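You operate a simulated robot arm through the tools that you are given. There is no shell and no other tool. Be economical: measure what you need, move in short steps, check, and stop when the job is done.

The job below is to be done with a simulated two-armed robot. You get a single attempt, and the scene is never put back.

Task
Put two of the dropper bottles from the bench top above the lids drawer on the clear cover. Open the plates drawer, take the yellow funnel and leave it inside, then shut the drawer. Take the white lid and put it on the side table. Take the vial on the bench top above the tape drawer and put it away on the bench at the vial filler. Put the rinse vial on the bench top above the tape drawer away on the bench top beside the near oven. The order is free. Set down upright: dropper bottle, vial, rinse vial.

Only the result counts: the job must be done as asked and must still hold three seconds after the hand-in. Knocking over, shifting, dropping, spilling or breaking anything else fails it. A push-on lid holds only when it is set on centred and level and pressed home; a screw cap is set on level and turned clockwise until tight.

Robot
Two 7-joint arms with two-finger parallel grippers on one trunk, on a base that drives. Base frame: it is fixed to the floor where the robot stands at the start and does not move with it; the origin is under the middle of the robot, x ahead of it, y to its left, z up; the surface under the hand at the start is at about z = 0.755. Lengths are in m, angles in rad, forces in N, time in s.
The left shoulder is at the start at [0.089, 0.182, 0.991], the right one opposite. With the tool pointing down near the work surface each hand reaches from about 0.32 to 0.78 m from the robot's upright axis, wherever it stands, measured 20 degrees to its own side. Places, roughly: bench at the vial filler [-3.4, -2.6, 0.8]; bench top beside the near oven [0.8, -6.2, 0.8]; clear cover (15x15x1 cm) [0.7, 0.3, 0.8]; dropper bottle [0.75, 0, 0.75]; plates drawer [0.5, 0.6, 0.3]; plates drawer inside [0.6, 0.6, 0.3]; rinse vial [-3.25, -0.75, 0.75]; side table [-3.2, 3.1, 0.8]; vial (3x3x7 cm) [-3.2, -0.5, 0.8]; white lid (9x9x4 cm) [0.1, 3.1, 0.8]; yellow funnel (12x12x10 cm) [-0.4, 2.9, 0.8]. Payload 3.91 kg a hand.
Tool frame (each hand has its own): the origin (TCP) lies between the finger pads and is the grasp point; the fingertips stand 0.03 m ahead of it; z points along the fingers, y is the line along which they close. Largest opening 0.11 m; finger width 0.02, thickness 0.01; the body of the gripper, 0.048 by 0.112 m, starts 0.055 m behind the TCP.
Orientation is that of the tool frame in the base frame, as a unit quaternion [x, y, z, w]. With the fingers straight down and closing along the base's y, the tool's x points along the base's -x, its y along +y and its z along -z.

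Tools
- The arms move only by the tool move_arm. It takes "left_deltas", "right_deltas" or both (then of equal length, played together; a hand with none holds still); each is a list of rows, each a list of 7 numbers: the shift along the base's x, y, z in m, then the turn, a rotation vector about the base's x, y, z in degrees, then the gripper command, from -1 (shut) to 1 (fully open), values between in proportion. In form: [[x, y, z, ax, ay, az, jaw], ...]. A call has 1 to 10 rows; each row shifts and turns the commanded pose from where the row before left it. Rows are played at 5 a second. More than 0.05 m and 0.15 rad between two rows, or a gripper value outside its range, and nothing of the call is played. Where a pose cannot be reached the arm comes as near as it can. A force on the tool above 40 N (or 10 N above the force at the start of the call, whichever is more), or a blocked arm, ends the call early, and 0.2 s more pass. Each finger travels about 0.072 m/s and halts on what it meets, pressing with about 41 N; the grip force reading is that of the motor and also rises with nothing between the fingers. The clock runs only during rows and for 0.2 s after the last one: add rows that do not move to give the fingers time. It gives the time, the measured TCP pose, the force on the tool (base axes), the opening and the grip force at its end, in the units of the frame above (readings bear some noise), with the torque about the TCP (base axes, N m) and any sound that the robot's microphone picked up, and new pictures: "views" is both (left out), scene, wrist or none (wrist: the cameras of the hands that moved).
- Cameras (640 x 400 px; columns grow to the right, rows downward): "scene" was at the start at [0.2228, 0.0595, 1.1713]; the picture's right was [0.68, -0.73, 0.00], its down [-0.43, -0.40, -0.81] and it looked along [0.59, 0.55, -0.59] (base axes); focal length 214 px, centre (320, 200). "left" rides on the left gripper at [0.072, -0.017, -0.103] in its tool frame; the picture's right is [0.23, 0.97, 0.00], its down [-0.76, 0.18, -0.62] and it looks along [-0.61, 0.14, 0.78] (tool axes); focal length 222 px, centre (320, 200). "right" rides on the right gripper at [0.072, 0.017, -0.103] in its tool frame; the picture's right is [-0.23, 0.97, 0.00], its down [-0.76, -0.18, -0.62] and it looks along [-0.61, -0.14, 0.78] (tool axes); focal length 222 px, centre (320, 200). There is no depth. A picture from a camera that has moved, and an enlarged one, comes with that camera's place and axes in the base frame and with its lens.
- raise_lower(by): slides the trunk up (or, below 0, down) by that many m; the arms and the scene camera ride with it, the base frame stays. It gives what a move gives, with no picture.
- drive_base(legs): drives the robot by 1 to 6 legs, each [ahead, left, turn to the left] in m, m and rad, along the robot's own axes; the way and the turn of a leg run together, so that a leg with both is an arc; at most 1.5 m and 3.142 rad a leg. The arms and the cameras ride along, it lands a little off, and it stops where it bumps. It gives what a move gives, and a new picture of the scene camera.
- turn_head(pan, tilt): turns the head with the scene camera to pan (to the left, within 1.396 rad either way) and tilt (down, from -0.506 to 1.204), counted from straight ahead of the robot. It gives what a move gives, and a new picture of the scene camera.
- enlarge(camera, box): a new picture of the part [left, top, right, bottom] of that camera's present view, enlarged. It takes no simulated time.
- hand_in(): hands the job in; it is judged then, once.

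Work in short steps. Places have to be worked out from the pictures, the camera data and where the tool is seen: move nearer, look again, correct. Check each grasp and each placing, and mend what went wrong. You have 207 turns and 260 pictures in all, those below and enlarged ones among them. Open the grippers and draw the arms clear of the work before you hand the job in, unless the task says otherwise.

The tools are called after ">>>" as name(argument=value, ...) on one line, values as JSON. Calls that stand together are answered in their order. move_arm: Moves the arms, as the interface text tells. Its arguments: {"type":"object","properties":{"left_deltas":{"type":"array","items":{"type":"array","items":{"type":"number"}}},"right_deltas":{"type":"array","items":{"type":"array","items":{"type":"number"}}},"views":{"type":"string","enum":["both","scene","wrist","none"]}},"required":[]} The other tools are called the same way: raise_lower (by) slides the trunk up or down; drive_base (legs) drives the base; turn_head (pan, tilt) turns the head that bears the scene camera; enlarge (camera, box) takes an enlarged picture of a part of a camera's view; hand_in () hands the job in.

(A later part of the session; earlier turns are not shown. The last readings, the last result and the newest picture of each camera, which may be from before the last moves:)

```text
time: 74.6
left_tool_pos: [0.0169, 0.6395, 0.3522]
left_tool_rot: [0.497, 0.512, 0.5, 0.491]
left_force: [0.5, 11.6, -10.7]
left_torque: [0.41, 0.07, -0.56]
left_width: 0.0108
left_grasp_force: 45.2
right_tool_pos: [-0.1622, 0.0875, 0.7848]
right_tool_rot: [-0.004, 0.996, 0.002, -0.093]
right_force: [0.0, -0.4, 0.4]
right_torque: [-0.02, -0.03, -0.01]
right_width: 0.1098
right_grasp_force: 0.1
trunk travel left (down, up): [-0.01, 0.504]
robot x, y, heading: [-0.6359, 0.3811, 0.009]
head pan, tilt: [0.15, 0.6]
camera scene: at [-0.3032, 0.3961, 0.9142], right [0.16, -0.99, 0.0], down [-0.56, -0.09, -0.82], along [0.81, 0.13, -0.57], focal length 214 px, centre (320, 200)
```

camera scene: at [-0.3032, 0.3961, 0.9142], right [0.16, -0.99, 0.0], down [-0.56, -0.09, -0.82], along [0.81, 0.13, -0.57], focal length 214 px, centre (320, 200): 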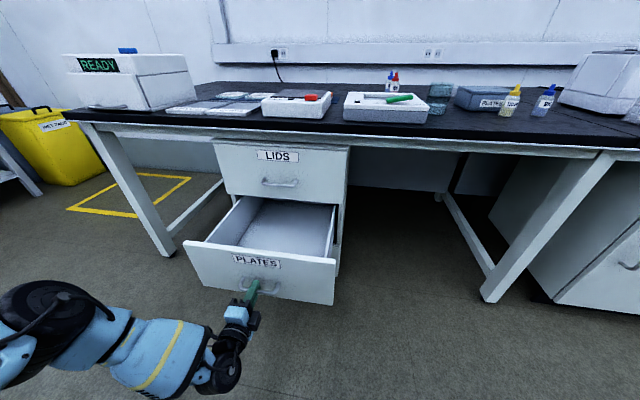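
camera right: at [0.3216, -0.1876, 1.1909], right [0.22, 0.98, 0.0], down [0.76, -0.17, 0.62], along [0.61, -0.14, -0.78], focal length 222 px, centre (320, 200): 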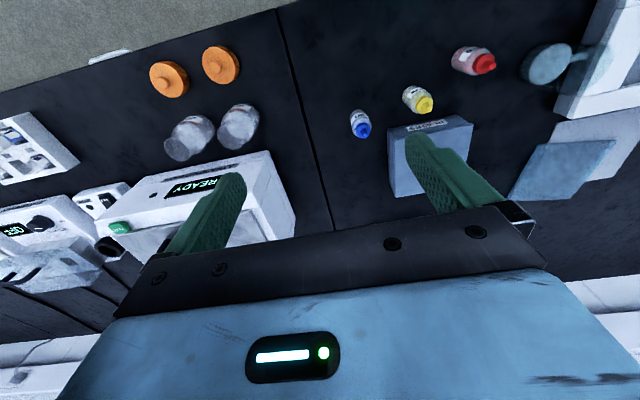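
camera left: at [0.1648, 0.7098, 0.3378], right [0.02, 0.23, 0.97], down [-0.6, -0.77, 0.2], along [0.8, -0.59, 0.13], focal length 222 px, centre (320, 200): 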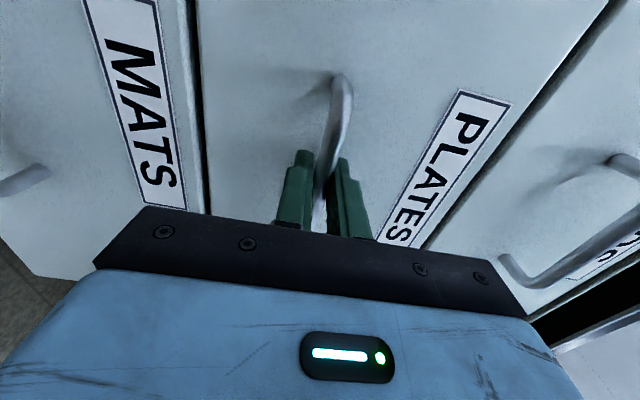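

Drawer is open ~0.25 m. Release, back away, turn left toward the funnel/lid table and look.

>>> move_arm(left_deltas=[[0, 0, 0, 0, 0, 0, 0.3], [0, 0, 0, 0, 0, 0, 0.3], [0, 0, 0, 0, 0, 0, 0.3]], views="wrist")

>>> drive_base(legs=[[-0.25, 0, 0]])

>>> raise_lower(by=0.24)

>>> turn_head(pan=1.3, tilt=0.4)

```text
time: 75.4
left_tool_pos: [0.0175, 0.6391, 0.3531]
left_tool_rot: [0.498, 0.512, 0.5, 0.49]
left_force: [0.0, 1.0, -0.1]
left_torque: [0.01, 0.01, -0.03]
left_width: 0.0714
left_grasp_force: 0.1
right_tool_pos: [-0.1639, 0.0885, 0.7848]
right_tool_rot: [-0.005, 0.996, 0.002, -0.092]
right_force: [1.3, -0.3, -0.4]
right_torque: [0.03, 0.01, 0.0]
right_width: 0.1097
right_grasp_force: 0.1
trunk travel left (down, up): [-0.01, 0.504]
robot x, y, heading: [-0.6388, 0.3824, 0.017]
head pan, tilt: [0.15, 0.6]
camera left: at [-0.0883, 0.7095, 0.3382], right [0.01, 0.23, 0.97], down [-0.6, -0.78, 0.19], along [0.8, -0.59, 0.13], focal length 222 px, centre (320, 200)
```

left: 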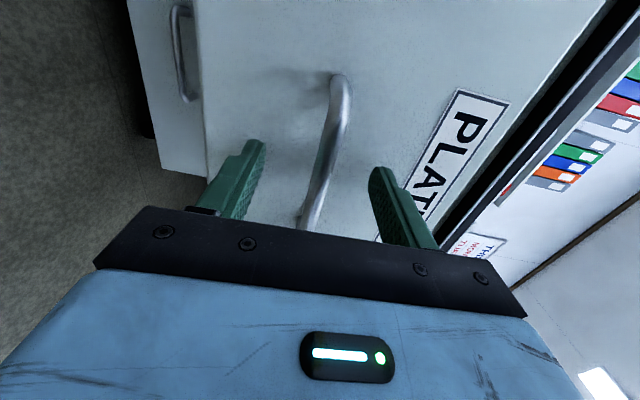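

```text
time: 77.2
left_tool_pos: [-0.2266, 0.6345, 0.3541]
left_tool_rot: [0.498, 0.512, 0.5, 0.49]
left_force: [0.1, -0.6, -0.6]
left_torque: [-0.04, 0.0, 0.0]
left_width: 0.0714
left_grasp_force: 0.1
right_tool_pos: [-0.4075, 0.0847, 0.7857]
right_tool_rot: [-0.005, 0.996, 0.002, -0.092]
right_force: [-0.5, 0.6, 0.4]
right_torque: [0.0, 0.03, -0.03]
right_width: 0.1098
right_grasp_force: 0.1
trunk travel left (down, up): [-0.01, 0.504]
robot x, y, heading: [-0.8809, 0.373, 0.007]
head pan, tilt: [0.15, 0.6]
camera scene: at [-0.5487, 0.3925, 0.9145], right [0.16, -0.99, 0.0], down [-0.56, -0.09, -0.83], along [0.81, 0.13, -0.56], focal length 214 px, centre (320, 200)
```

scene: 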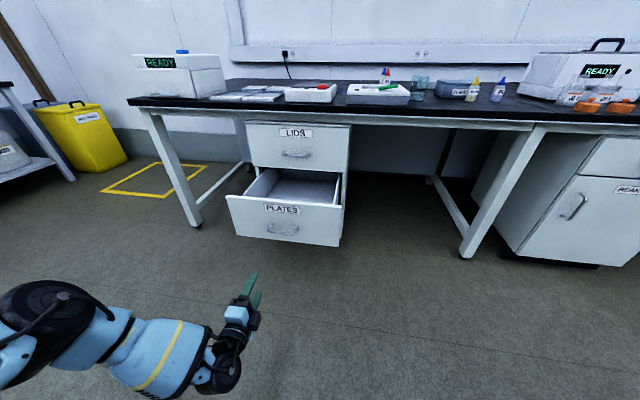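

```text
time: 79.7
left_tool_pos: [-0.2194, 0.6344, 0.7008]
left_tool_rot: [0.452, 0.468, 0.541, 0.533]
left_force: [-0.3, -0.4, 0.0]
left_torque: [0.02, 0.02, 0.02]
left_width: 0.0716
left_grasp_force: 0.2
right_tool_pos: [-0.4073, 0.0849, 1.0236]
right_tool_rot: [-0.005, 0.996, 0.002, -0.092]
right_force: [-0.1, 0.4, -0.4]
right_torque: [-0.04, 0.03, 0.01]
right_width: 0.1098
right_grasp_force: 0.1
trunk travel left (down, up): [-0.25, 0.264]
robot x, y, heading: [-0.8797, 0.3782, 0.01]
head pan, tilt: [0.15, 0.6]
```

```text
time: 81.1
left_tool_pos: [-0.219, 0.6358, 0.7005]
left_tool_rot: [0.453, 0.468, 0.541, 0.532]
left_force: [-0.6, -0.1, -0.3]
left_torque: [0.0, 0.0, -0.01]
left_width: 0.0716
left_grasp_force: 0.2
right_tool_pos: [-0.408, 0.085, 1.0244]
right_tool_rot: [-0.005, 0.996, 0.002, -0.093]
right_force: [-0.3, 0.3, 0.0]
right_torque: [0.01, -0.02, 0.02]
right_width: 0.1101
right_grasp_force: 0.0
trunk travel left (down, up): [-0.25, 0.264]
robot x, y, heading: [-0.8827, 0.3772, 0.011]
head pan, tilt: [1.3, 0.4]
camera scene: at [-0.6975, 0.4672, 1.1921], right [0.97, -0.26, 0.0], down [-0.1, -0.38, -0.92], along [0.24, 0.89, -0.39], focal length 214 px, centre (320, 200)
```

scene: 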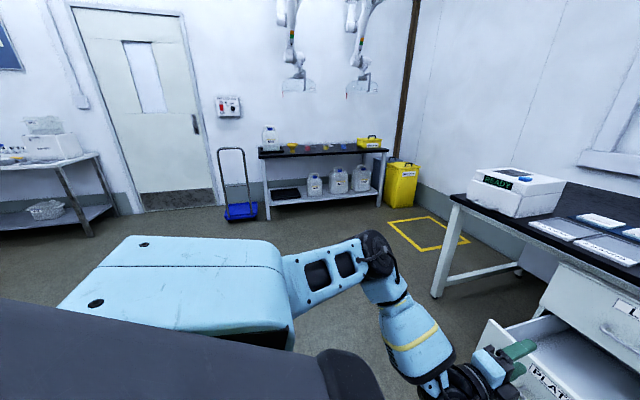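

Table with funnel is along the far wall. First rotate the left hand back to pointing down while tucking and raising it.

>>> move_arm(left_deltas=[[-0.015, 0.01, 0.03, 0, 0, 0, 1], [-0.015, 0.01, 0.03, 0, 0, 0, 1], [-0.015, 0.01, 0.03, -4.9, 4.9, 4.9, 1], [-0.015, 0.01, 0.03, -4.9, 4.9, 4.9, 1], [-0.015, 0.01, 0.03, -4.9, 4.9, 4.9, 1], [-0.015, 0.01, 0.03, -4.9, 4.9, 4.9, 1], [-0.015, 0.01, 0.03, -4.9, 4.9, 4.9, 1], [-0.015, 0.01, 0.03, -4.9, 4.9, 4.9, 1], [-0.015, 0.01, 0.03, -4.9, 4.9, 4.9, 1], [-0.015, 0.01, 0.03, -4.9, 4.9, 4.9, 1]], views="none")

>>> move_arm(left_deltas=[[0, 0, 0, -4.9, 4.9, 4.9, 1], [0, 0, 0, -4.9, 4.9, 4.9, 1], [0, 0, 0, -4.9, 4.9, 4.9, 1], [0, 0, 0, -4.9, 4.9, 4.9, 1], [0, 0, 0, -4.9, 4.9, 4.9, 1], [0, 0, 0, -4.9, 4.9, 4.9, 1], [0, 0, 0, 0, 0, 0, 1]], views="none")

```text
time: 83.3
left_tool_pos: [-0.3688, 0.7339, 1.0026]
left_tool_rot: [0.227, 0.88, 0.324, 0.263]
left_force: [0.3, 0.2, -0.3]
left_torque: [-0.03, -0.01, 0.02]
left_width: 0.1099
left_grasp_force: 0.2
right_tool_pos: [-0.4093, 0.0856, 1.0241]
right_tool_rot: [-0.004, 0.996, 0.003, -0.092]
right_force: [-0.3, 0.0, -0.9]
right_torque: [-0.02, -0.03, 0.02]
right_width: 0.11
right_grasp_force: 0.0
trunk travel left (down, up): [-0.25, 0.264]
robot x, y, heading: [-0.8784, 0.3747, 0.012]
head pan, tilt: [1.3, 0.4]
```

```text
time: 84.9
left_tool_pos: [-0.3688, 0.7356, 1.0012]
left_tool_rot: [0.003, 0.997, 0.082, -0.005]
left_force: [0.1, -1.3, 0.1]
left_torque: [-0.02, 0.04, 0.0]
left_width: 0.11
left_grasp_force: 0.0
right_tool_pos: [-0.4074, 0.0841, 1.0241]
right_tool_rot: [-0.004, 0.996, 0.002, -0.092]
right_force: [0.0, -0.6, 0.6]
right_torque: [-0.01, -0.01, -0.01]
right_width: 0.11
right_grasp_force: 0.0
trunk travel left (down, up): [-0.25, 0.264]
robot x, y, heading: [-0.8816, 0.3785, 0.007]
head pan, tilt: [1.3, 0.4]
```

Fix the small residual tilts of both hands, then turn and drive toward the table.

>>> move_arm(left_deltas=[[0, 0, 0, -4.7, 0, 0, 1], [0, 0, 0, -4.7, 0, 0, 1], [0, 0, 0, 0, 0, 0, 1]], right_deltas=[[0, 0, 0, 0, -5.2, 0, 1], [0, 0, 0, 0, -5.2, 0, 1], [0, 0, 0, 0, 0, 0, 1]], views="none")

>>> drive_base(legs=[[0, 0, 1.57], [1.0, 0, 0]])

>>> turn_head(pan=-0.3, tilt=0.4)

```text
time: 85.7
left_tool_pos: [-0.3691, 0.7348, 1.0021]
left_tool_rot: [0.002, 1.0, 0.001, -0.005]
left_force: [-0.3, -0.2, 0.3]
left_torque: [-0.01, -0.02, 0.0]
left_width: 0.1102
left_grasp_force: 0.0
right_tool_pos: [-0.4072, 0.0844, 1.0232]
right_tool_rot: [-0.003, 1.0, 0.002, -0.001]
right_force: [-0.4, 0.2, 0.6]
right_torque: [-0.02, -0.01, -0.02]
right_width: 0.1095
right_grasp_force: 0.0
trunk travel left (down, up): [-0.25, 0.264]
robot x, y, heading: [-0.8791, 0.3791, 0.007]
head pan, tilt: [1.3, 0.4]
```

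```text
time: 94.7
left_tool_pos: [-1.1896, 1.9097, 1.0018]
left_tool_rot: [-0.691, 0.723, -0.002, -0.004]
left_force: [0.4, -0.3, -0.6]
left_torque: [0.06, -0.02, 0.01]
left_width: 0.11
left_grasp_force: 0.0
right_tool_pos: [-0.539, 1.8434, 1.0252]
right_tool_rot: [-0.695, 0.719, 0.0, -0.003]
right_force: [0.5, 0.0, -0.4]
right_torque: [-0.02, -0.02, 0.0]
right_width: 0.11
right_grasp_force: 0.2
trunk travel left (down, up): [-0.25, 0.264]
robot x, y, heading: [-0.8509, 1.3821, 1.535]
head pan, tilt: [1.3, 0.4]
camera scene: at [-0.9345, 1.5694, 1.1921], right [0.3, 0.95, 0.0], down [0.37, -0.12, -0.92], along [-0.88, 0.27, -0.39], focal length 214 px, centre (320, 200)
```

scene: 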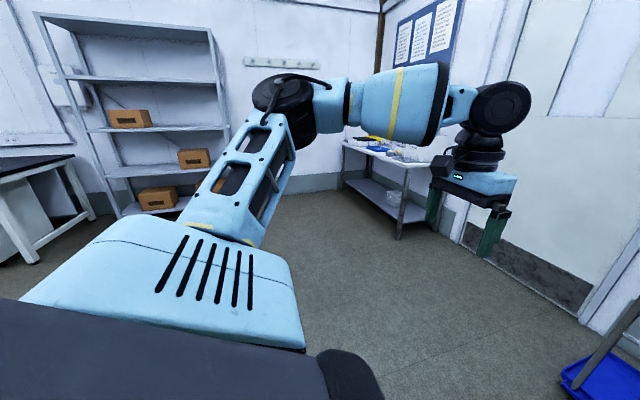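

```text
time: 96.3
left_tool_pos: [-1.1889, 1.9093, 1.0011]
left_tool_rot: [-0.691, 0.723, -0.002, -0.003]
left_force: [-0.1, 0.8, -0.8]
left_torque: [0.01, 0.03, 0.03]
left_width: 0.1102
left_grasp_force: 0.0
right_tool_pos: [-0.5399, 1.8441, 1.0257]
right_tool_rot: [-0.695, 0.719, 0.0, -0.002]
right_force: [0.0, -0.4, -0.6]
right_torque: [0.02, -0.03, 0.03]
right_width: 0.1098
right_grasp_force: 0.0
trunk travel left (down, up): [-0.25, 0.264]
robot x, y, heading: [-0.8501, 1.3833, 1.54]
head pan, tilt: [-0.3, 0.4]
camera scene: at [-0.816, 1.6292, 1.1921], right [0.95, -0.33, 0.0], down [-0.13, -0.37, -0.92], along [0.3, 0.87, -0.39], focal length 214 px, centre (320, 200)
```

scene: 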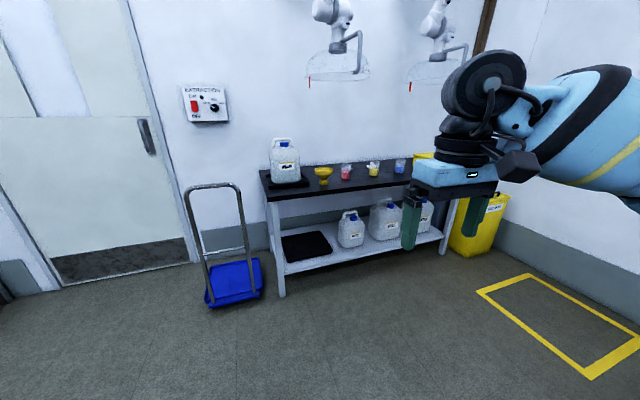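

Table front edge y≈2.75, with extraction hoods well above. Drive to in front of it and look.

>>> drive_base(legs=[[0.72, -0.6, 0.03]])

>>> turn_head(pan=0.0, tilt=0.5)

```text
time: 102.2
left_tool_pos: [-0.5758, 2.6204, 1.0014]
left_tool_rot: [-0.699, 0.715, -0.003, -0.004]
left_force: [0.3, 0.9, 0.2]
left_torque: [-0.03, 0.02, 0.0]
left_width: 0.11
left_grasp_force: 0.0
right_tool_pos: [0.0733, 2.5706, 1.0247]
right_tool_rot: [-0.704, 0.71, 0.0, -0.003]
right_force: [-0.3, 0.1, 0.2]
right_torque: [0.0, -0.01, 0.02]
right_width: 0.1098
right_grasp_force: 0.0
trunk travel left (down, up): [-0.25, 0.264]
robot x, y, heading: [-0.2249, 2.1009, 1.561]
head pan, tilt: [-0.3, 0.4]
camera scene: at [-0.1969, 2.3495, 1.1921], right [0.95, -0.3, 0.0], down [-0.12, -0.37, -0.92], along [0.28, 0.88, -0.39], focal length 214 px, centre (320, 200)
```

scene: 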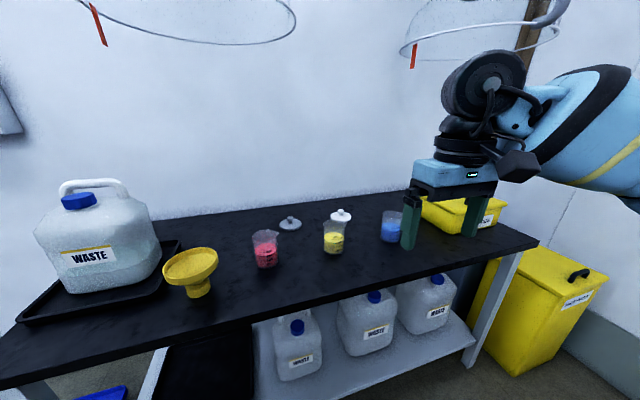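

```text
time: 103.0
left_tool_pos: [-0.5756, 2.6196, 1.0005]
left_tool_rot: [-0.699, 0.715, -0.003, -0.004]
left_force: [0.6, 0.2, 0.6]
left_torque: [-0.02, 0.0, -0.01]
left_width: 0.1101
left_grasp_force: 0.0
right_tool_pos: [0.0734, 2.5701, 1.0253]
right_tool_rot: [-0.704, 0.71, 0.0, -0.002]
right_force: [-0.4, -0.4, -0.7]
right_torque: [0.02, 0.01, 0.01]
right_width: 0.1098
right_grasp_force: 0.2
trunk travel left (down, up): [-0.25, 0.264]
robot x, y, heading: [-0.2249, 2.1038, 1.563]
head pan, tilt: [0.0, 0.499]
camera scene: at [-0.2243, 2.3521, 1.183], right [1.0, -0.01, 0.0], down [0.0, -0.48, -0.88], along [0.01, 0.88, -0.48], focal length 214 px, centre (320, 200)
```

scene: 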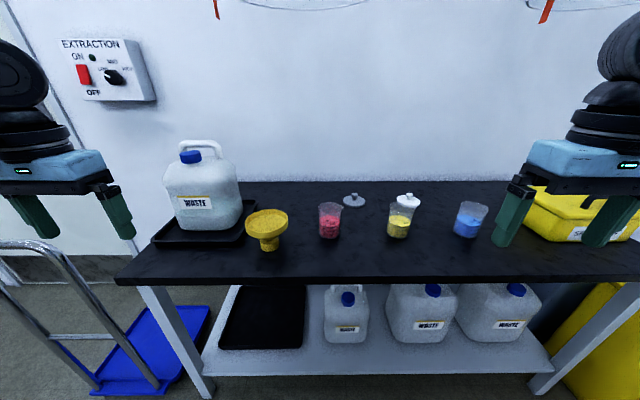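

Enlarge the middle to see lids and the funnel.

>>> enlarge(camera="scene", box=[230, 150, 470, 300])

```text
2.67 times, centred on (350, 225) of scene
camera zoom: at [-0.2243, 2.3521, 1.183], right [1.0, -0.01, 0.0], down [0.0, -0.48, -0.88], along [0.01, 0.88, -0.48], focal length 572 px, centre (240, 133)
```

zoom: 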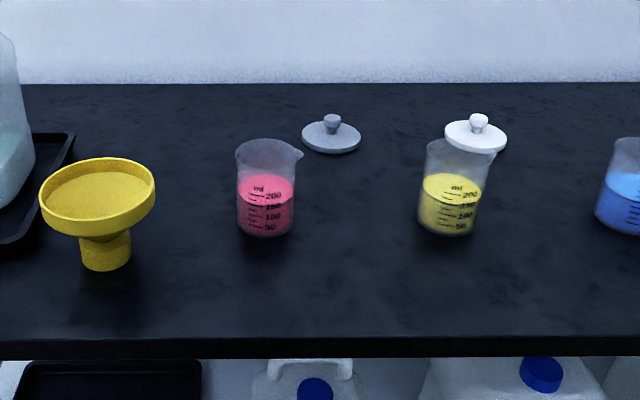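

White lid ≈(0.14,3.10) behind the yellow beaker; funnel stem ≈(-0.36,2.85). Bring the left hand inward (away from the jug), then advance the base.

>>> move_arm(left_deltas=[[0.04, 0, 0.0, 0, 0, 0, 1], [0.04, 0, 0.0, 0, 0, 0, 1], [0.04, 0, 0.0, 0, 0, 0, 1], [0.04, -0.02, 0.0, 0, 0, 0, 1]], right_deltas=[[0.0, -0.02, 0.0, 0, 0, 0, 1], [0.0, -0.02, 0.0, 0, 0, 0, 1], [0.0, -0.02, 0.0, 0, 0, 0, 1], [0, 0, 0.0, 0, 0, 0, 1]], views="none")

>>> drive_base(legs=[[0.2, -0.1, 0]])

>>> turn_head(pan=0.1, tilt=0.75)

>>> move_arm(left_deltas=[[0, 0, 0, 0, 0, 0, 1]], views="wrist")

```text
time: 104.0
left_tool_pos: [-0.4145, 2.5988, 1.001]
left_tool_rot: [-0.699, 0.715, -0.002, -0.004]
left_force: [-0.3, 0.5, 0.2]
left_torque: [-0.02, 0.01, -0.01]
left_width: 0.1099
left_grasp_force: 0.0
right_tool_pos: [0.0736, 2.512, 1.0251]
right_tool_rot: [-0.704, 0.71, 0.0, -0.002]
right_force: [0.2, 0.8, 0.6]
right_torque: [-0.01, -0.01, 0.0]
right_width: 0.1098
right_grasp_force: 0.2
trunk travel left (down, up): [-0.25, 0.264]
robot x, y, heading: [-0.2298, 2.1023, 1.56]
head pan, tilt: [0.0, 0.499]
```

```text
time: 105.7
left_tool_pos: [-0.3071, 2.7943, 1.0019]
left_tool_rot: [-0.698, 0.717, -0.004, -0.004]
left_force: [0.7, 0.3, 0.4]
left_torque: [-0.03, 0.03, 0.0]
left_width: 0.1101
left_grasp_force: 0.0
right_tool_pos: [0.1803, 2.7048, 1.0266]
right_tool_rot: [-0.702, 0.712, 0.0, -0.002]
right_force: [-0.3, -0.1, -0.4]
right_torque: [-0.04, 0.03, 0.01]
right_width: 0.1101
right_grasp_force: 0.0
trunk travel left (down, up): [-0.25, 0.264]
robot x, y, heading: [-0.1228, 2.2971, 1.558]
head pan, tilt: [0.0, 0.499]
camera scene: at [-0.1186, 2.5479, 1.1828], right [1.0, -0.01, 0.0], down [-0.01, -0.48, -0.88], along [0.01, 0.88, -0.48], focal length 214 px, centre (320, 200)
```

scene: 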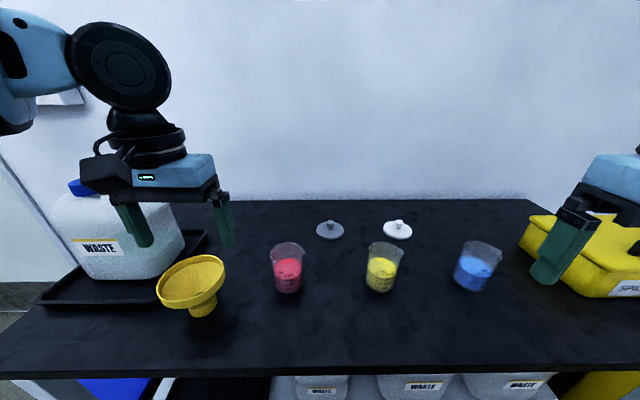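

```text
time: 106.4
left_tool_pos: [-0.3086, 2.7947, 1.0004]
left_tool_rot: [-0.697, 0.717, -0.002, -0.003]
left_force: [-1.4, -0.2, 0.2]
left_torque: [-0.01, -0.02, 0.01]
left_width: 0.1102
left_grasp_force: 0.0
right_tool_pos: [0.1803, 2.7054, 1.0249]
right_tool_rot: [-0.703, 0.711, 0.0, -0.003]
right_force: [0.4, 0.7, -0.4]
right_torque: [0.03, -0.02, -0.04]
right_width: 0.1101
right_grasp_force: 0.0
trunk travel left (down, up): [-0.25, 0.264]
robot x, y, heading: [-0.1207, 2.2995, 1.561]
head pan, tilt: [0.099, 0.75]
camera scene: at [-0.1273, 2.5389, 1.1611], right [1.0, 0.09, 0.0], down [0.06, -0.68, -0.73], along [-0.06, 0.73, -0.68], focal length 214 px, centre (320, 200)
```

scene: 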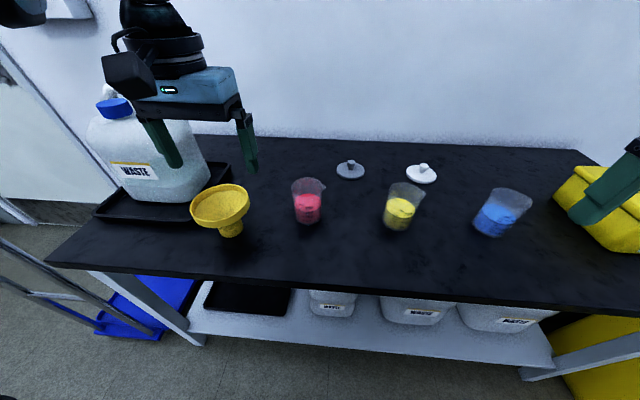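

```text
time: 106.8
left_tool_pos: [-0.3084, 2.7942, 1.0023]
left_tool_rot: [-0.697, 0.717, -0.003, -0.003]
left_force: [-0.7, 0.2, -0.6]
left_torque: [0.04, -0.01, 0.03]
left_width: 0.1099
left_grasp_force: 0.0
right_tool_pos: [0.1798, 2.7047, 1.0266]
right_tool_rot: [-0.702, 0.712, 0.0, -0.003]
right_force: [0.2, 0.6, -0.7]
right_torque: [0.0, 0.02, 0.01]
right_width: 0.1103
right_grasp_force: 0.1
trunk travel left (down, up): [-0.25, 0.264]
robot x, y, heading: [-0.1242, 2.2956, 1.559]
head pan, tilt: [0.099, 0.75]
camera left: at [-0.2932, 2.7233, 1.1065], right [-0.98, -0.2, 0.0], down [-0.16, 0.77, 0.62], along [-0.13, 0.6, -0.79], focal length 222 px, centre (320, 200)
```

left: 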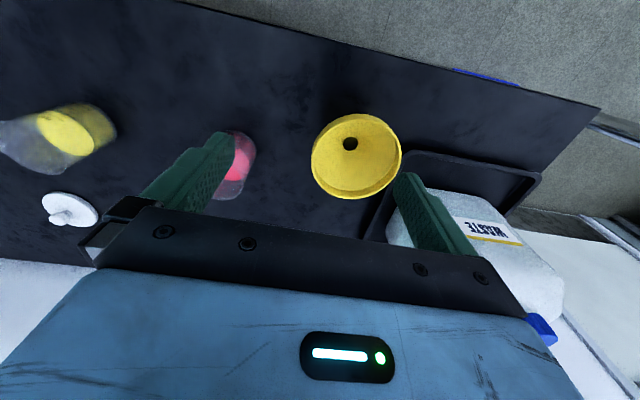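

Funnel is hollow with a hole. Enlarge to judge the rim.

>>> enlarge(camera="left", box=[290, 100, 420, 210])

>>> enlarge(camera="scene", box=[170, 170, 270, 245])

```text
3.64 times, centred on (355, 155) of left
camera zoom: at [-0.2932, 2.7233, 1.1065], right [-0.98, -0.2, 0.0], down [-0.16, 0.77, 0.62], along [-0.13, 0.6, -0.79], focal length 808 px, centre (193, 364)
```

zoom: 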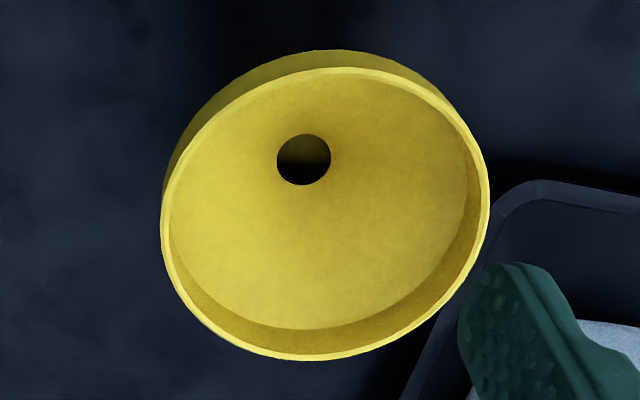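

```text
5.33 times, centred on (220, 208) of scene
camera zoom: at [-0.1273, 2.5389, 1.161], right [1.0, 0.09, 0.0], down [0.06, -0.68, -0.73], along [-0.06, 0.73, -0.68], focal length 1144 px, centre (853, 160)
```

zoom: 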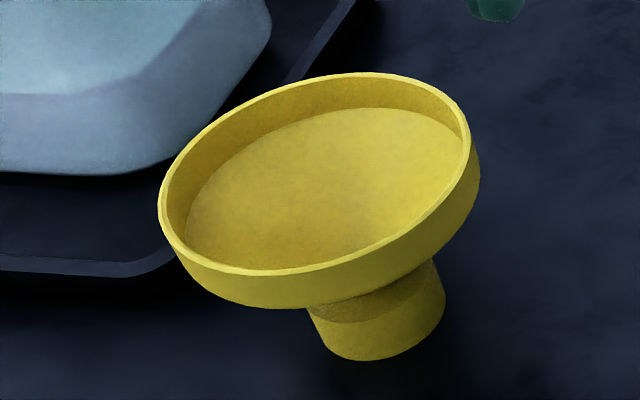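

Rim is a thin vertical wall, centre (-0.364,2.842), top z≈0.855, r≈0.06. I'll pinch the right side of the rim from above; move over (-0.305,2.842).

>>> move_arm(left_deltas=[[0, 0.024, 0, 0, 0, 0, -0.1], [0.003, 0.024, -0.02, 0, 0, 0, -0.1], [0, 0, -0.04, 0, 0, 0, -0.1], [0, 0, -0.04, 0, 0, 0, -0.1], [0, 0, 0, 0, 0, 0, -0.1]], views="both")

```text
time: 108.0
left_tool_pos: [-0.3066, 2.8418, 0.9]
left_tool_rot: [-0.698, 0.716, -0.002, -0.004]
left_force: [0.8, -0.1, -0.3]
left_torque: [-0.02, 0.01, -0.01]
left_width: 0.0494
left_grasp_force: 0.0
right_tool_pos: [0.1802, 2.7053, 1.0254]
right_tool_rot: [-0.702, 0.712, 0.001, -0.001]
right_force: [-0.2, 0.0, 0.9]
right_torque: [0.01, 0.03, 0.01]
right_width: 0.1104
right_grasp_force: 0.0
trunk travel left (down, up): [-0.25, 0.264]
robot x, y, heading: [-0.1216, 2.2987, 1.559]
head pan, tilt: [0.099, 0.75]
camera scene: at [-0.1272, 2.5386, 1.1611], right [1.0, 0.09, 0.0], down [0.06, -0.68, -0.73], along [-0.06, 0.73, -0.68], focal length 214 px, centre (320, 200)
camera left: at [-0.2915, 2.7694, 1.0062], right [-0.98, -0.2, 0.0], down [-0.16, 0.77, 0.62], along [-0.13, 0.6, -0.79], focal length 222 px, centre (320, 200)
```

scene: 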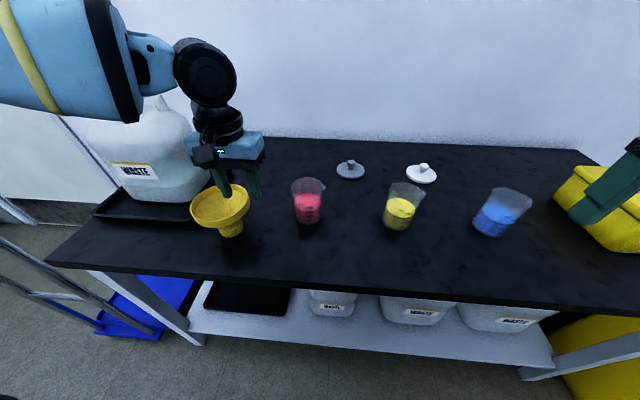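
left: 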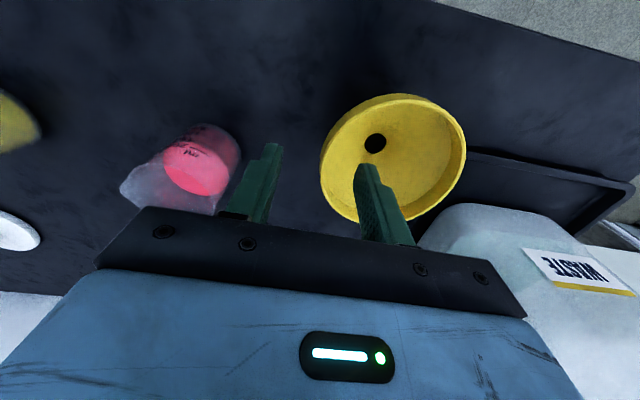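

Aligned with the rim's right edge. Descend and grip.

>>> move_arm(left_deltas=[[0, -0.003, -0.015, 0, 0, 0, -0.1], [0, 0, -0.012, 0, 0, 0, -0.1], [0, 0, -0.006, 0, 0, 0, -0.1], [0, 0, 0, 0, 0, 0, -0.1]], views="both")

```text
time: 109.0
left_tool_pos: [-0.3063, 2.8411, 0.8695]
left_tool_rot: [-0.697, 0.717, -0.003, -0.005]
left_force: [1.0, 0.8, 0.9]
left_torque: [-0.02, -0.02, 0.03]
left_width: 0.0497
left_grasp_force: 0.0
right_tool_pos: [0.1794, 2.7053, 1.0257]
right_tool_rot: [-0.702, 0.712, 0.0, -0.002]
right_force: [-0.9, -0.4, -0.1]
right_torque: [0.01, -0.01, -0.01]
right_width: 0.1103
right_grasp_force: 0.0
trunk travel left (down, up): [-0.25, 0.264]
robot x, y, heading: [-0.1238, 2.2988, 1.556]
head pan, tilt: [0.099, 0.75]
camera scene: at [-0.1273, 2.5389, 1.161], right [1.0, 0.09, 0.0], down [0.06, -0.68, -0.73], along [-0.06, 0.73, -0.68], focal length 214 px, centre (320, 200)
camera left: at [-0.2905, 2.7683, 0.9739], right [-0.98, -0.2, 0.0], down [-0.16, 0.77, 0.62], along [-0.13, 0.6, -0.79], focal length 222 px, centre (320, 200)
```

scene: 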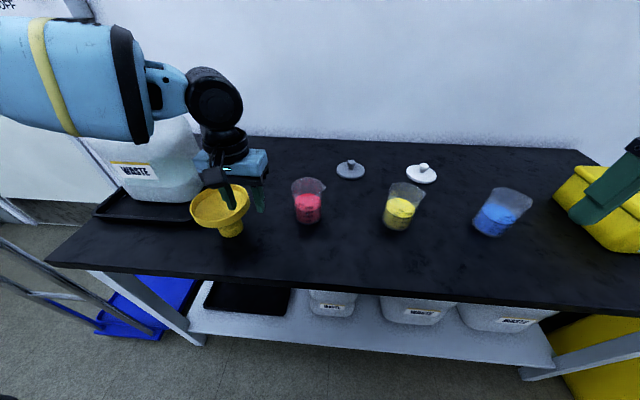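
left: 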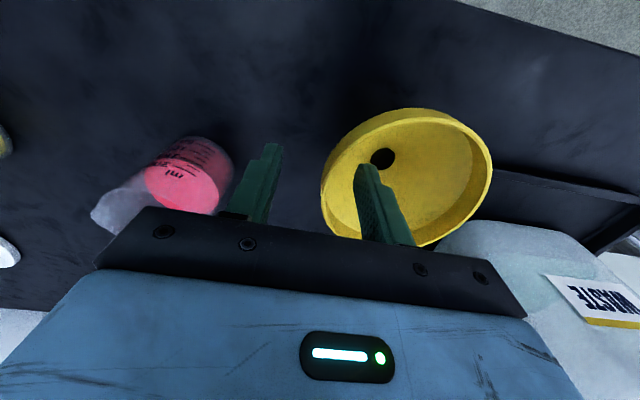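

Lower 4 mm more and close.

>>> move_arm(left_deltas=[[0, 0, -0.005, 0, 0, 0, -0.1], [0, 0, 0, 0, 0, 0, -1], [0, 0, 0, 0, 0, 0, -1], [0, 0, 0, 0, 0, 0, -1], [0, 0, 0, 0, 0, 0, -1]], views="both")

```text
time: 110.2
left_tool_pos: [-0.3042, 2.8404, 0.8654]
left_tool_rot: [-0.698, 0.716, -0.003, -0.003]
left_force: [0.4, -0.2, 0.6]
left_torque: [-0.12, -0.03, 0.02]
left_width: 0.0039
left_grasp_force: 41.0
right_tool_pos: [0.1803, 2.7049, 1.0254]
right_tool_rot: [-0.702, 0.712, 0.0, -0.002]
right_force: [1.0, 0.6, 0.0]
right_torque: [0.01, 0.02, 0.0]
right_width: 0.11
right_grasp_force: 0.0
trunk travel left (down, up): [-0.25, 0.264]
robot x, y, heading: [-0.121, 2.2936, 1.557]
head pan, tilt: [0.099, 0.75]
camera scene: at [-0.1273, 2.5389, 1.161], right [1.0, 0.09, 0.0], down [0.06, -0.68, -0.73], along [-0.06, 0.73, -0.68], focal length 214 px, centre (320, 200)
camera left: at [-0.2896, 2.7682, 0.9692], right [-0.98, -0.2, 0.0], down [-0.16, 0.77, 0.62], along [-0.13, 0.6, -0.79], focal length 222 px, centre (320, 200)
```

scene: 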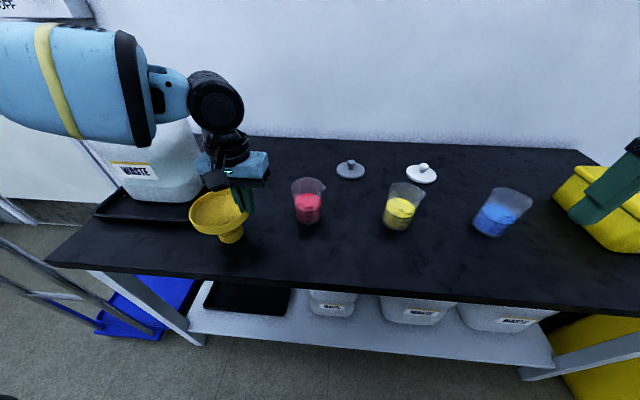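
left: 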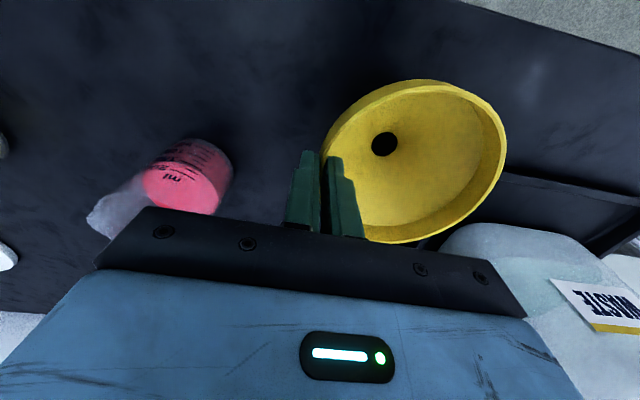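

Rim pinched (4 mm). Lift and retract toward the robot.

>>> move_arm(left_deltas=[[0, 0, 0.03, 0, 0, 0, -1], [0, 0, 0.04, 0, 0, 0, -1], [0, 0, 0.04, 0, 0, 0, -1], [0, -0.03, 0.03, 0, 0, 0, -1], [0, -0.04, 0.01, 0, 0, 0, -1], [0, -0.04, 0, 0, 0, 0, -1]], views="both")

```text
time: 111.6
left_tool_pos: [-0.3026, 2.7273, 1.0168]
left_tool_rot: [-0.698, 0.716, -0.002, -0.004]
left_force: [-0.1, 0.4, -0.4]
left_torque: [0.02, -0.04, 0.0]
left_width: 0.0034
left_grasp_force: 40.6
right_tool_pos: [0.1807, 2.7042, 1.0256]
right_tool_rot: [-0.702, 0.712, 0.0, -0.002]
right_force: [0.3, -0.3, -0.1]
right_torque: [0.04, -0.02, -0.02]
right_width: 0.1098
right_grasp_force: 0.2
trunk travel left (down, up): [-0.25, 0.264]
robot x, y, heading: [-0.1272, 2.2956, 1.56]
head pan, tilt: [0.099, 0.75]
camera scene: at [-0.1273, 2.538, 1.1612], right [1.0, 0.09, 0.0], down [0.06, -0.68, -0.73], along [-0.06, 0.73, -0.68], focal length 214 px, centre (320, 200)
camera left: at [-0.2877, 2.6556, 1.1208], right [-0.98, -0.2, 0.0], down [-0.16, 0.77, 0.62], along [-0.13, 0.6, -0.79], focal length 222 px, centre (320, 200)
```

scene: 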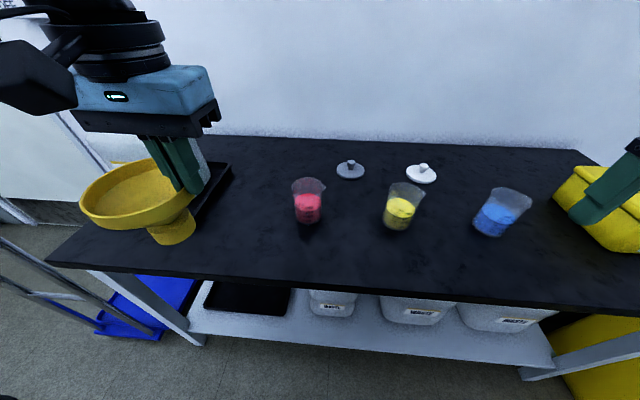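
left: 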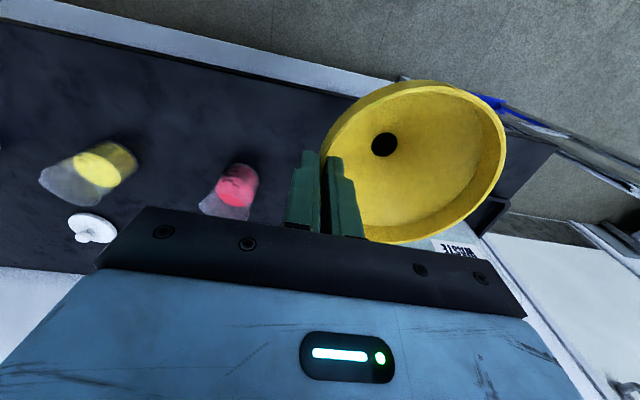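

Funnel held securely. White lid knob at ≈(0.143,3.112). Advance the base 0.12 m to bring it in the right arm's reach.

>>> drive_base(legs=[[0.12, 0, 0.01]])

>>> move_arm(right_deltas=[[-0.005, 0.04, -0.01, 0, 0, 0, 0], [-0.005, 0.04, -0.01, 0, 0, 0, 0], [-0.005, 0.04, -0.01, 0, 0, 0, 0], [-0.005, 0.04, -0.015, 0, 0, 0, 0], [-0.005, 0.04, -0.02, 0, 0, 0, 0], [-0.005, 0.04, -0.02, 0, 0, 0, 0], [-0.005, 0.04, -0.02, 0, 0, 0, 0]], views="both")

```text
time: 112.8
left_tool_pos: [-0.3059, 2.8455, 1.015]
left_tool_rot: [-0.701, 0.714, -0.003, -0.004]
left_force: [-0.1, 0.5, -2.3]
left_torque: [-0.03, -0.01, 0.02]
left_width: 0.0038
left_grasp_force: 40.8
right_tool_pos: [0.1778, 2.8262, 1.0266]
right_tool_rot: [-0.705, 0.709, 0.0, -0.002]
right_force: [-0.1, -0.2, 0.4]
right_torque: [-0.01, 0.0, -0.02]
right_width: 0.1099
right_grasp_force: 0.2
trunk travel left (down, up): [-0.25, 0.264]
robot x, y, heading: [-0.1217, 2.4139, 1.568]
head pan, tilt: [0.099, 0.75]
camera scene: at [-0.1284, 2.6574, 1.1608], right [1.0, 0.1, 0.0], down [0.07, -0.68, -0.73], along [-0.07, 0.73, -0.68], focal length 214 px, centre (320, 200)
```

scene: 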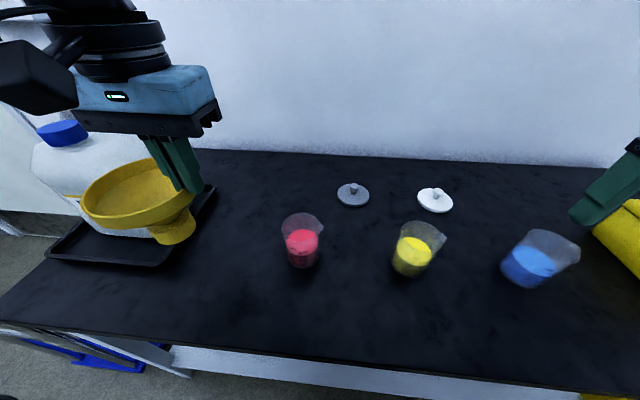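

```text
time: 114.5
left_tool_pos: [-0.3066, 2.8451, 1.0154]
left_tool_rot: [-0.701, 0.713, -0.003, -0.004]
left_force: [0.2, -0.2, -1.1]
left_torque: [-0.03, -0.07, 0.01]
left_width: 0.0035
left_grasp_force: 40.6
right_tool_pos: [0.1411, 3.1069, 0.9177]
right_tool_rot: [-0.706, 0.708, 0.001, -0.001]
right_force: [-0.1, 0.0, -0.6]
right_torque: [-0.02, -0.01, -0.05]
right_width: 0.055
right_grasp_force: 0.2
trunk travel left (down, up): [-0.25, 0.264]
robot x, y, heading: [-0.1212, 2.4177, 1.566]
head pan, tilt: [0.099, 0.75]
camera scene: at [-0.1292, 2.6572, 1.1608], right [1.0, 0.1, 0.0], down [0.07, -0.68, -0.73], along [-0.07, 0.73, -0.68], focal length 214 px, centre (320, 200)
camera right: at [0.1229, 3.035, 1.0221], right [-0.97, 0.23, 0.0], down [0.18, 0.76, 0.62], along [0.14, 0.6, -0.78], focal length 222 px, centre (320, 200)
```

scene: 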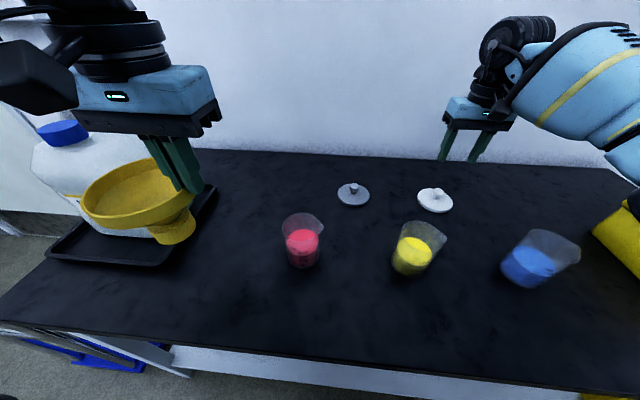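
right: 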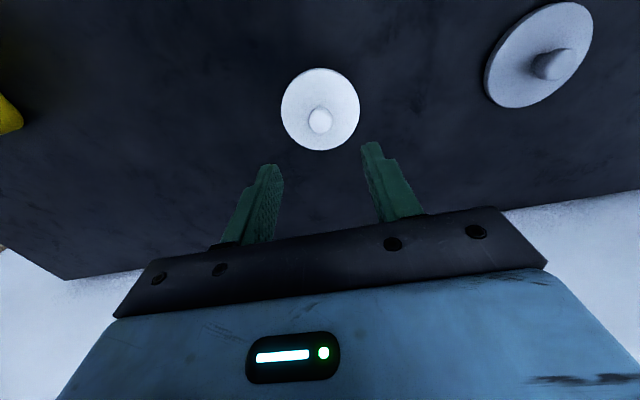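

Right hand is directly above the knob. Descend to z≈0.808 and grip it.

>>> move_arm(right_deltas=[[-0.002, 0, -0.04, 0, 0, 0, 0], [0, 0, -0.04, 0, 0, 0, 0], [0, 0, -0.02, 0, 0, 0, 0], [0, 0, -0.009, 0, 0, 0, 0], [0, 0, 0, 0, 0, 0, 0]], views="both")

```text
time: 115.7
left_tool_pos: [-0.3053, 2.8436, 1.0162]
left_tool_rot: [-0.701, 0.713, -0.003, -0.004]
left_force: [-0.5, 0.0, -0.9]
left_torque: [0.01, -0.05, 0.01]
left_width: 0.0036
left_grasp_force: 41.2
right_tool_pos: [0.1402, 3.1042, 0.8094]
right_tool_rot: [-0.705, 0.709, 0.002, -0.002]
right_force: [0.1, -1.0, -0.4]
right_torque: [-0.01, -0.03, -0.04]
right_width: 0.0548
right_grasp_force: 0.1
trunk travel left (down, up): [-0.25, 0.264]
robot x, y, heading: [-0.1207, 2.4113, 1.568]
head pan, tilt: [0.099, 0.75]
camera scene: at [-0.1285, 2.6565, 1.161], right [1.0, 0.1, 0.0], down [0.07, -0.68, -0.73], along [-0.07, 0.73, -0.68], focal length 214 px, centre (320, 200)
camera right: at [0.1215, 3.0337, 0.9145], right [-0.97, 0.23, 0.0], down [0.18, 0.76, 0.62], along [0.14, 0.6, -0.78], focal length 222 px, centre (320, 200)
```

scene: 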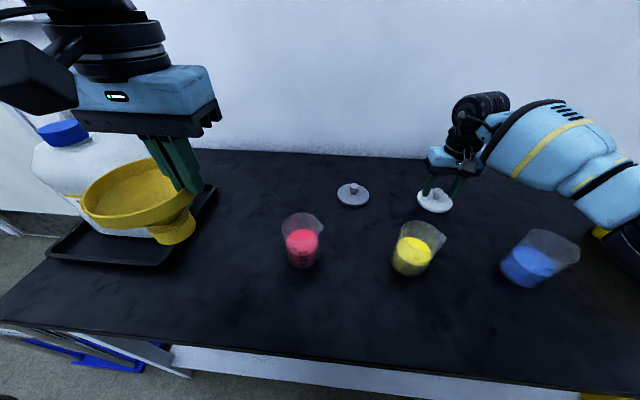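
right: 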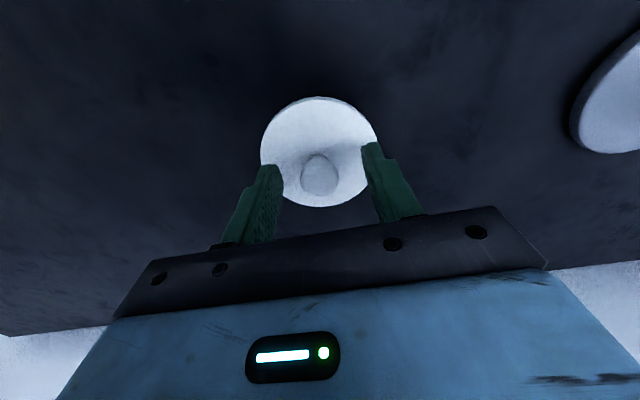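

Knob is between the fingers; close.

>>> move_arm(right_deltas=[[0, 0.002, -0.002, 0, 0, 0, 0], [0, 0, 0, 0, 0, 0, -1], [0, 0, 0, 0, 0, 0, -1], [0, 0, 0, 0, 0, 0, -1], [0, 0, 0, 0, 0, 0, -1]], views="wrist")

```text
time: 116.8
left_tool_pos: [-0.3051, 2.8447, 1.0149]
left_tool_rot: [-0.701, 0.713, -0.002, -0.003]
left_force: [0.0, -0.3, -1.0]
left_torque: [0.02, -0.07, -0.02]
left_width: 0.0034
left_grasp_force: 40.8
right_tool_pos: [0.1391, 3.1077, 0.8098]
right_tool_rot: [-0.705, 0.709, 0.001, -0.002]
right_force: [0.7, 0.0, 0.7]
right_torque: [-0.01, -0.02, 0.01]
right_width: 0.0246
right_grasp_force: 41.1
trunk travel left (down, up): [-0.25, 0.264]
robot x, y, heading: [-0.1219, 2.4161, 1.572]
head pan, tilt: [0.099, 0.75]
camera right: at [0.1218, 3.0364, 0.9135], right [-0.97, 0.23, 0.0], down [0.18, 0.76, 0.62], along [0.14, 0.6, -0.78], focal length 222 px, centre (320, 200)
```

right: 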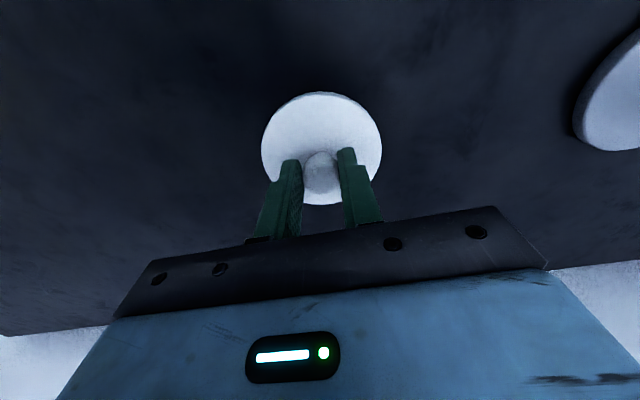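

Knob gripped (0.025). Lift and retract above the beakers.

>>> move_arm(right_deltas=[[0, 0, 0.03, 0, 0, 0, -1], [0, -0.005, 0.04, 0, 0, 0, -1], [0, -0.02, 0.04, 0, 0, 0, -1], [0, -0.02, 0.04, 0, 0, 0, -1], [0, -0.035, 0.03, 0, 0, 0, -1], [0, -0.045, 0, 0, 0, 0, -1], [0, -0.045, 0, 0, 0, 0, -1], [0, -0.045, 0, 0, 0, 0, -1], [0, -0.04, 0, 0, 0, 0, -1]], views="both")

```text
time: 118.8
left_tool_pos: [-0.3056, 2.8436, 1.0163]
left_tool_rot: [-0.7, 0.714, -0.002, -0.004]
left_force: [-0.7, 0.6, -1.1]
left_torque: [0.0, -0.03, 0.02]
left_width: 0.0038
left_grasp_force: 40.6
right_tool_pos: [0.14, 2.8526, 0.9884]
right_tool_rot: [-0.705, 0.709, 0.0, -0.002]
right_force: [0.2, -0.9, -0.8]
right_torque: [0.0, 0.01, 0.01]
right_width: 0.0241
right_grasp_force: 40.7
trunk travel left (down, up): [-0.25, 0.264]
robot x, y, heading: [-0.1234, 2.4167, 1.568]
head pan, tilt: [0.099, 0.75]
camera scene: at [-0.1284, 2.6561, 1.1611], right [1.0, 0.1, 0.0], down [0.07, -0.68, -0.73], along [-0.07, 0.73, -0.68], focal length 214 px, centre (320, 200)
camera right: at [0.1225, 2.7805, 1.0922], right [-0.97, 0.23, 0.0], down [0.18, 0.76, 0.62], along [0.14, 0.6, -0.78], focal length 222 px, centre (320, 200)
```

scene: 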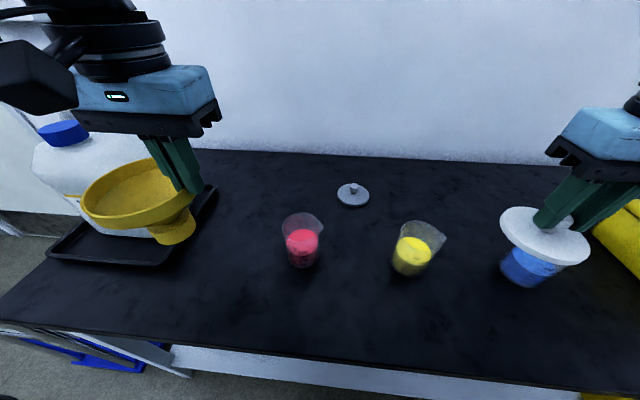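
right: 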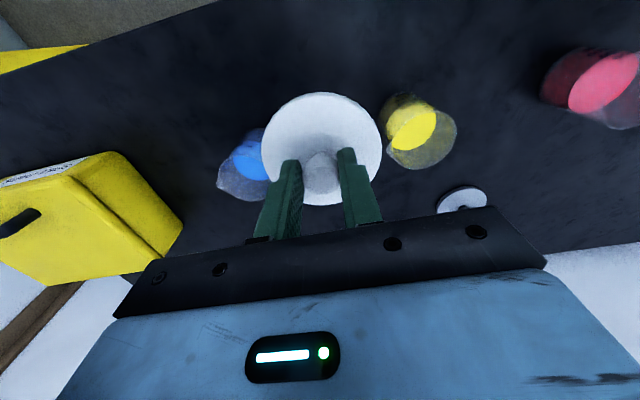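

Both held. Back away, go left, turn to face the bench, and slide to the drawer.

>>> drive_base(legs=[[-0.5, 0, 0], [-0.5, 0.55, 0], [0, 0, -1.568], [0, -1.0, 0]])

>>> turn_head(pan=0.2, tilt=0.6)

```text
time: 139.5
left_tool_pos: [-0.2586, 0.593, 1.016]
left_tool_rot: [0.003, 1.0, 0.0, -0.004]
left_force: [-0.1, 0.0, -0.9]
left_torque: [-0.03, 0.01, 0.0]
left_width: 0.0037
left_grasp_force: 40.9
right_tool_pos: [-0.2446, 0.1483, 0.9873]
right_tool_rot: [-0.004, 1.0, 0.002, 0.0]
right_force: [-0.3, 0.2, -0.3]
right_torque: [0.0, 0.0, 0.02]
right_width: 0.0243
right_grasp_force: 40.8
trunk travel left (down, up): [-0.25, 0.264]
robot x, y, heading: [-0.6839, 0.4021, 0.006]
head pan, tilt: [0.099, 0.75]
camera scene: at [-0.4441, 0.4136, 1.161], right [0.11, -0.99, 0.0], down [-0.68, -0.07, -0.73], along [0.73, 0.08, -0.68], focal length 214 px, centre (320, 200)
```

scene: 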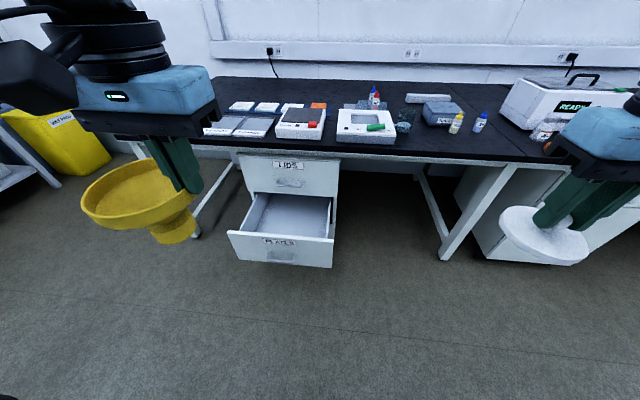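

```text
time: 140.2
left_tool_pos: [-0.2577, 0.5925, 1.0154]
left_tool_rot: [0.004, 1.0, 0.001, -0.005]
left_force: [0.6, -0.4, -1.3]
left_torque: [-0.09, -0.01, -0.02]
left_width: 0.0035
left_grasp_force: 40.8
right_tool_pos: [-0.2452, 0.1483, 0.9892]
right_tool_rot: [-0.003, 1.0, 0.001, -0.001]
right_force: [-0.1, 0.9, 0.0]
right_torque: [0.05, 0.0, 0.02]
right_width: 0.0243
right_grasp_force: 41.0
trunk travel left (down, up): [-0.25, 0.264]
robot x, y, heading: [-0.6811, 0.4054, 0.006]
head pan, tilt: [0.201, 0.6]
camera scene: at [-0.44, 0.4231, 1.1738], right [0.21, -0.98, 0.0], down [-0.55, -0.12, -0.82], along [0.81, 0.17, -0.57], focal length 214 px, centre (320, 200)
```

scene: 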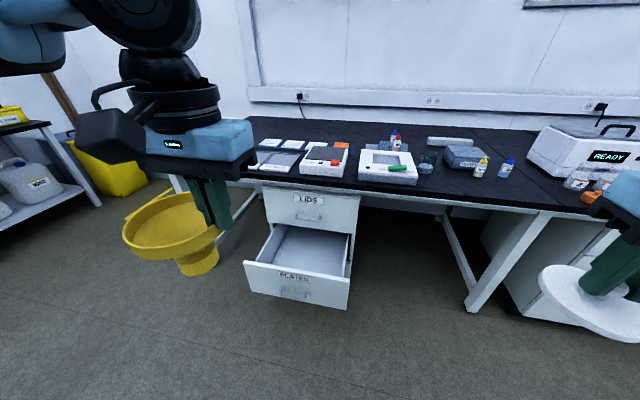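

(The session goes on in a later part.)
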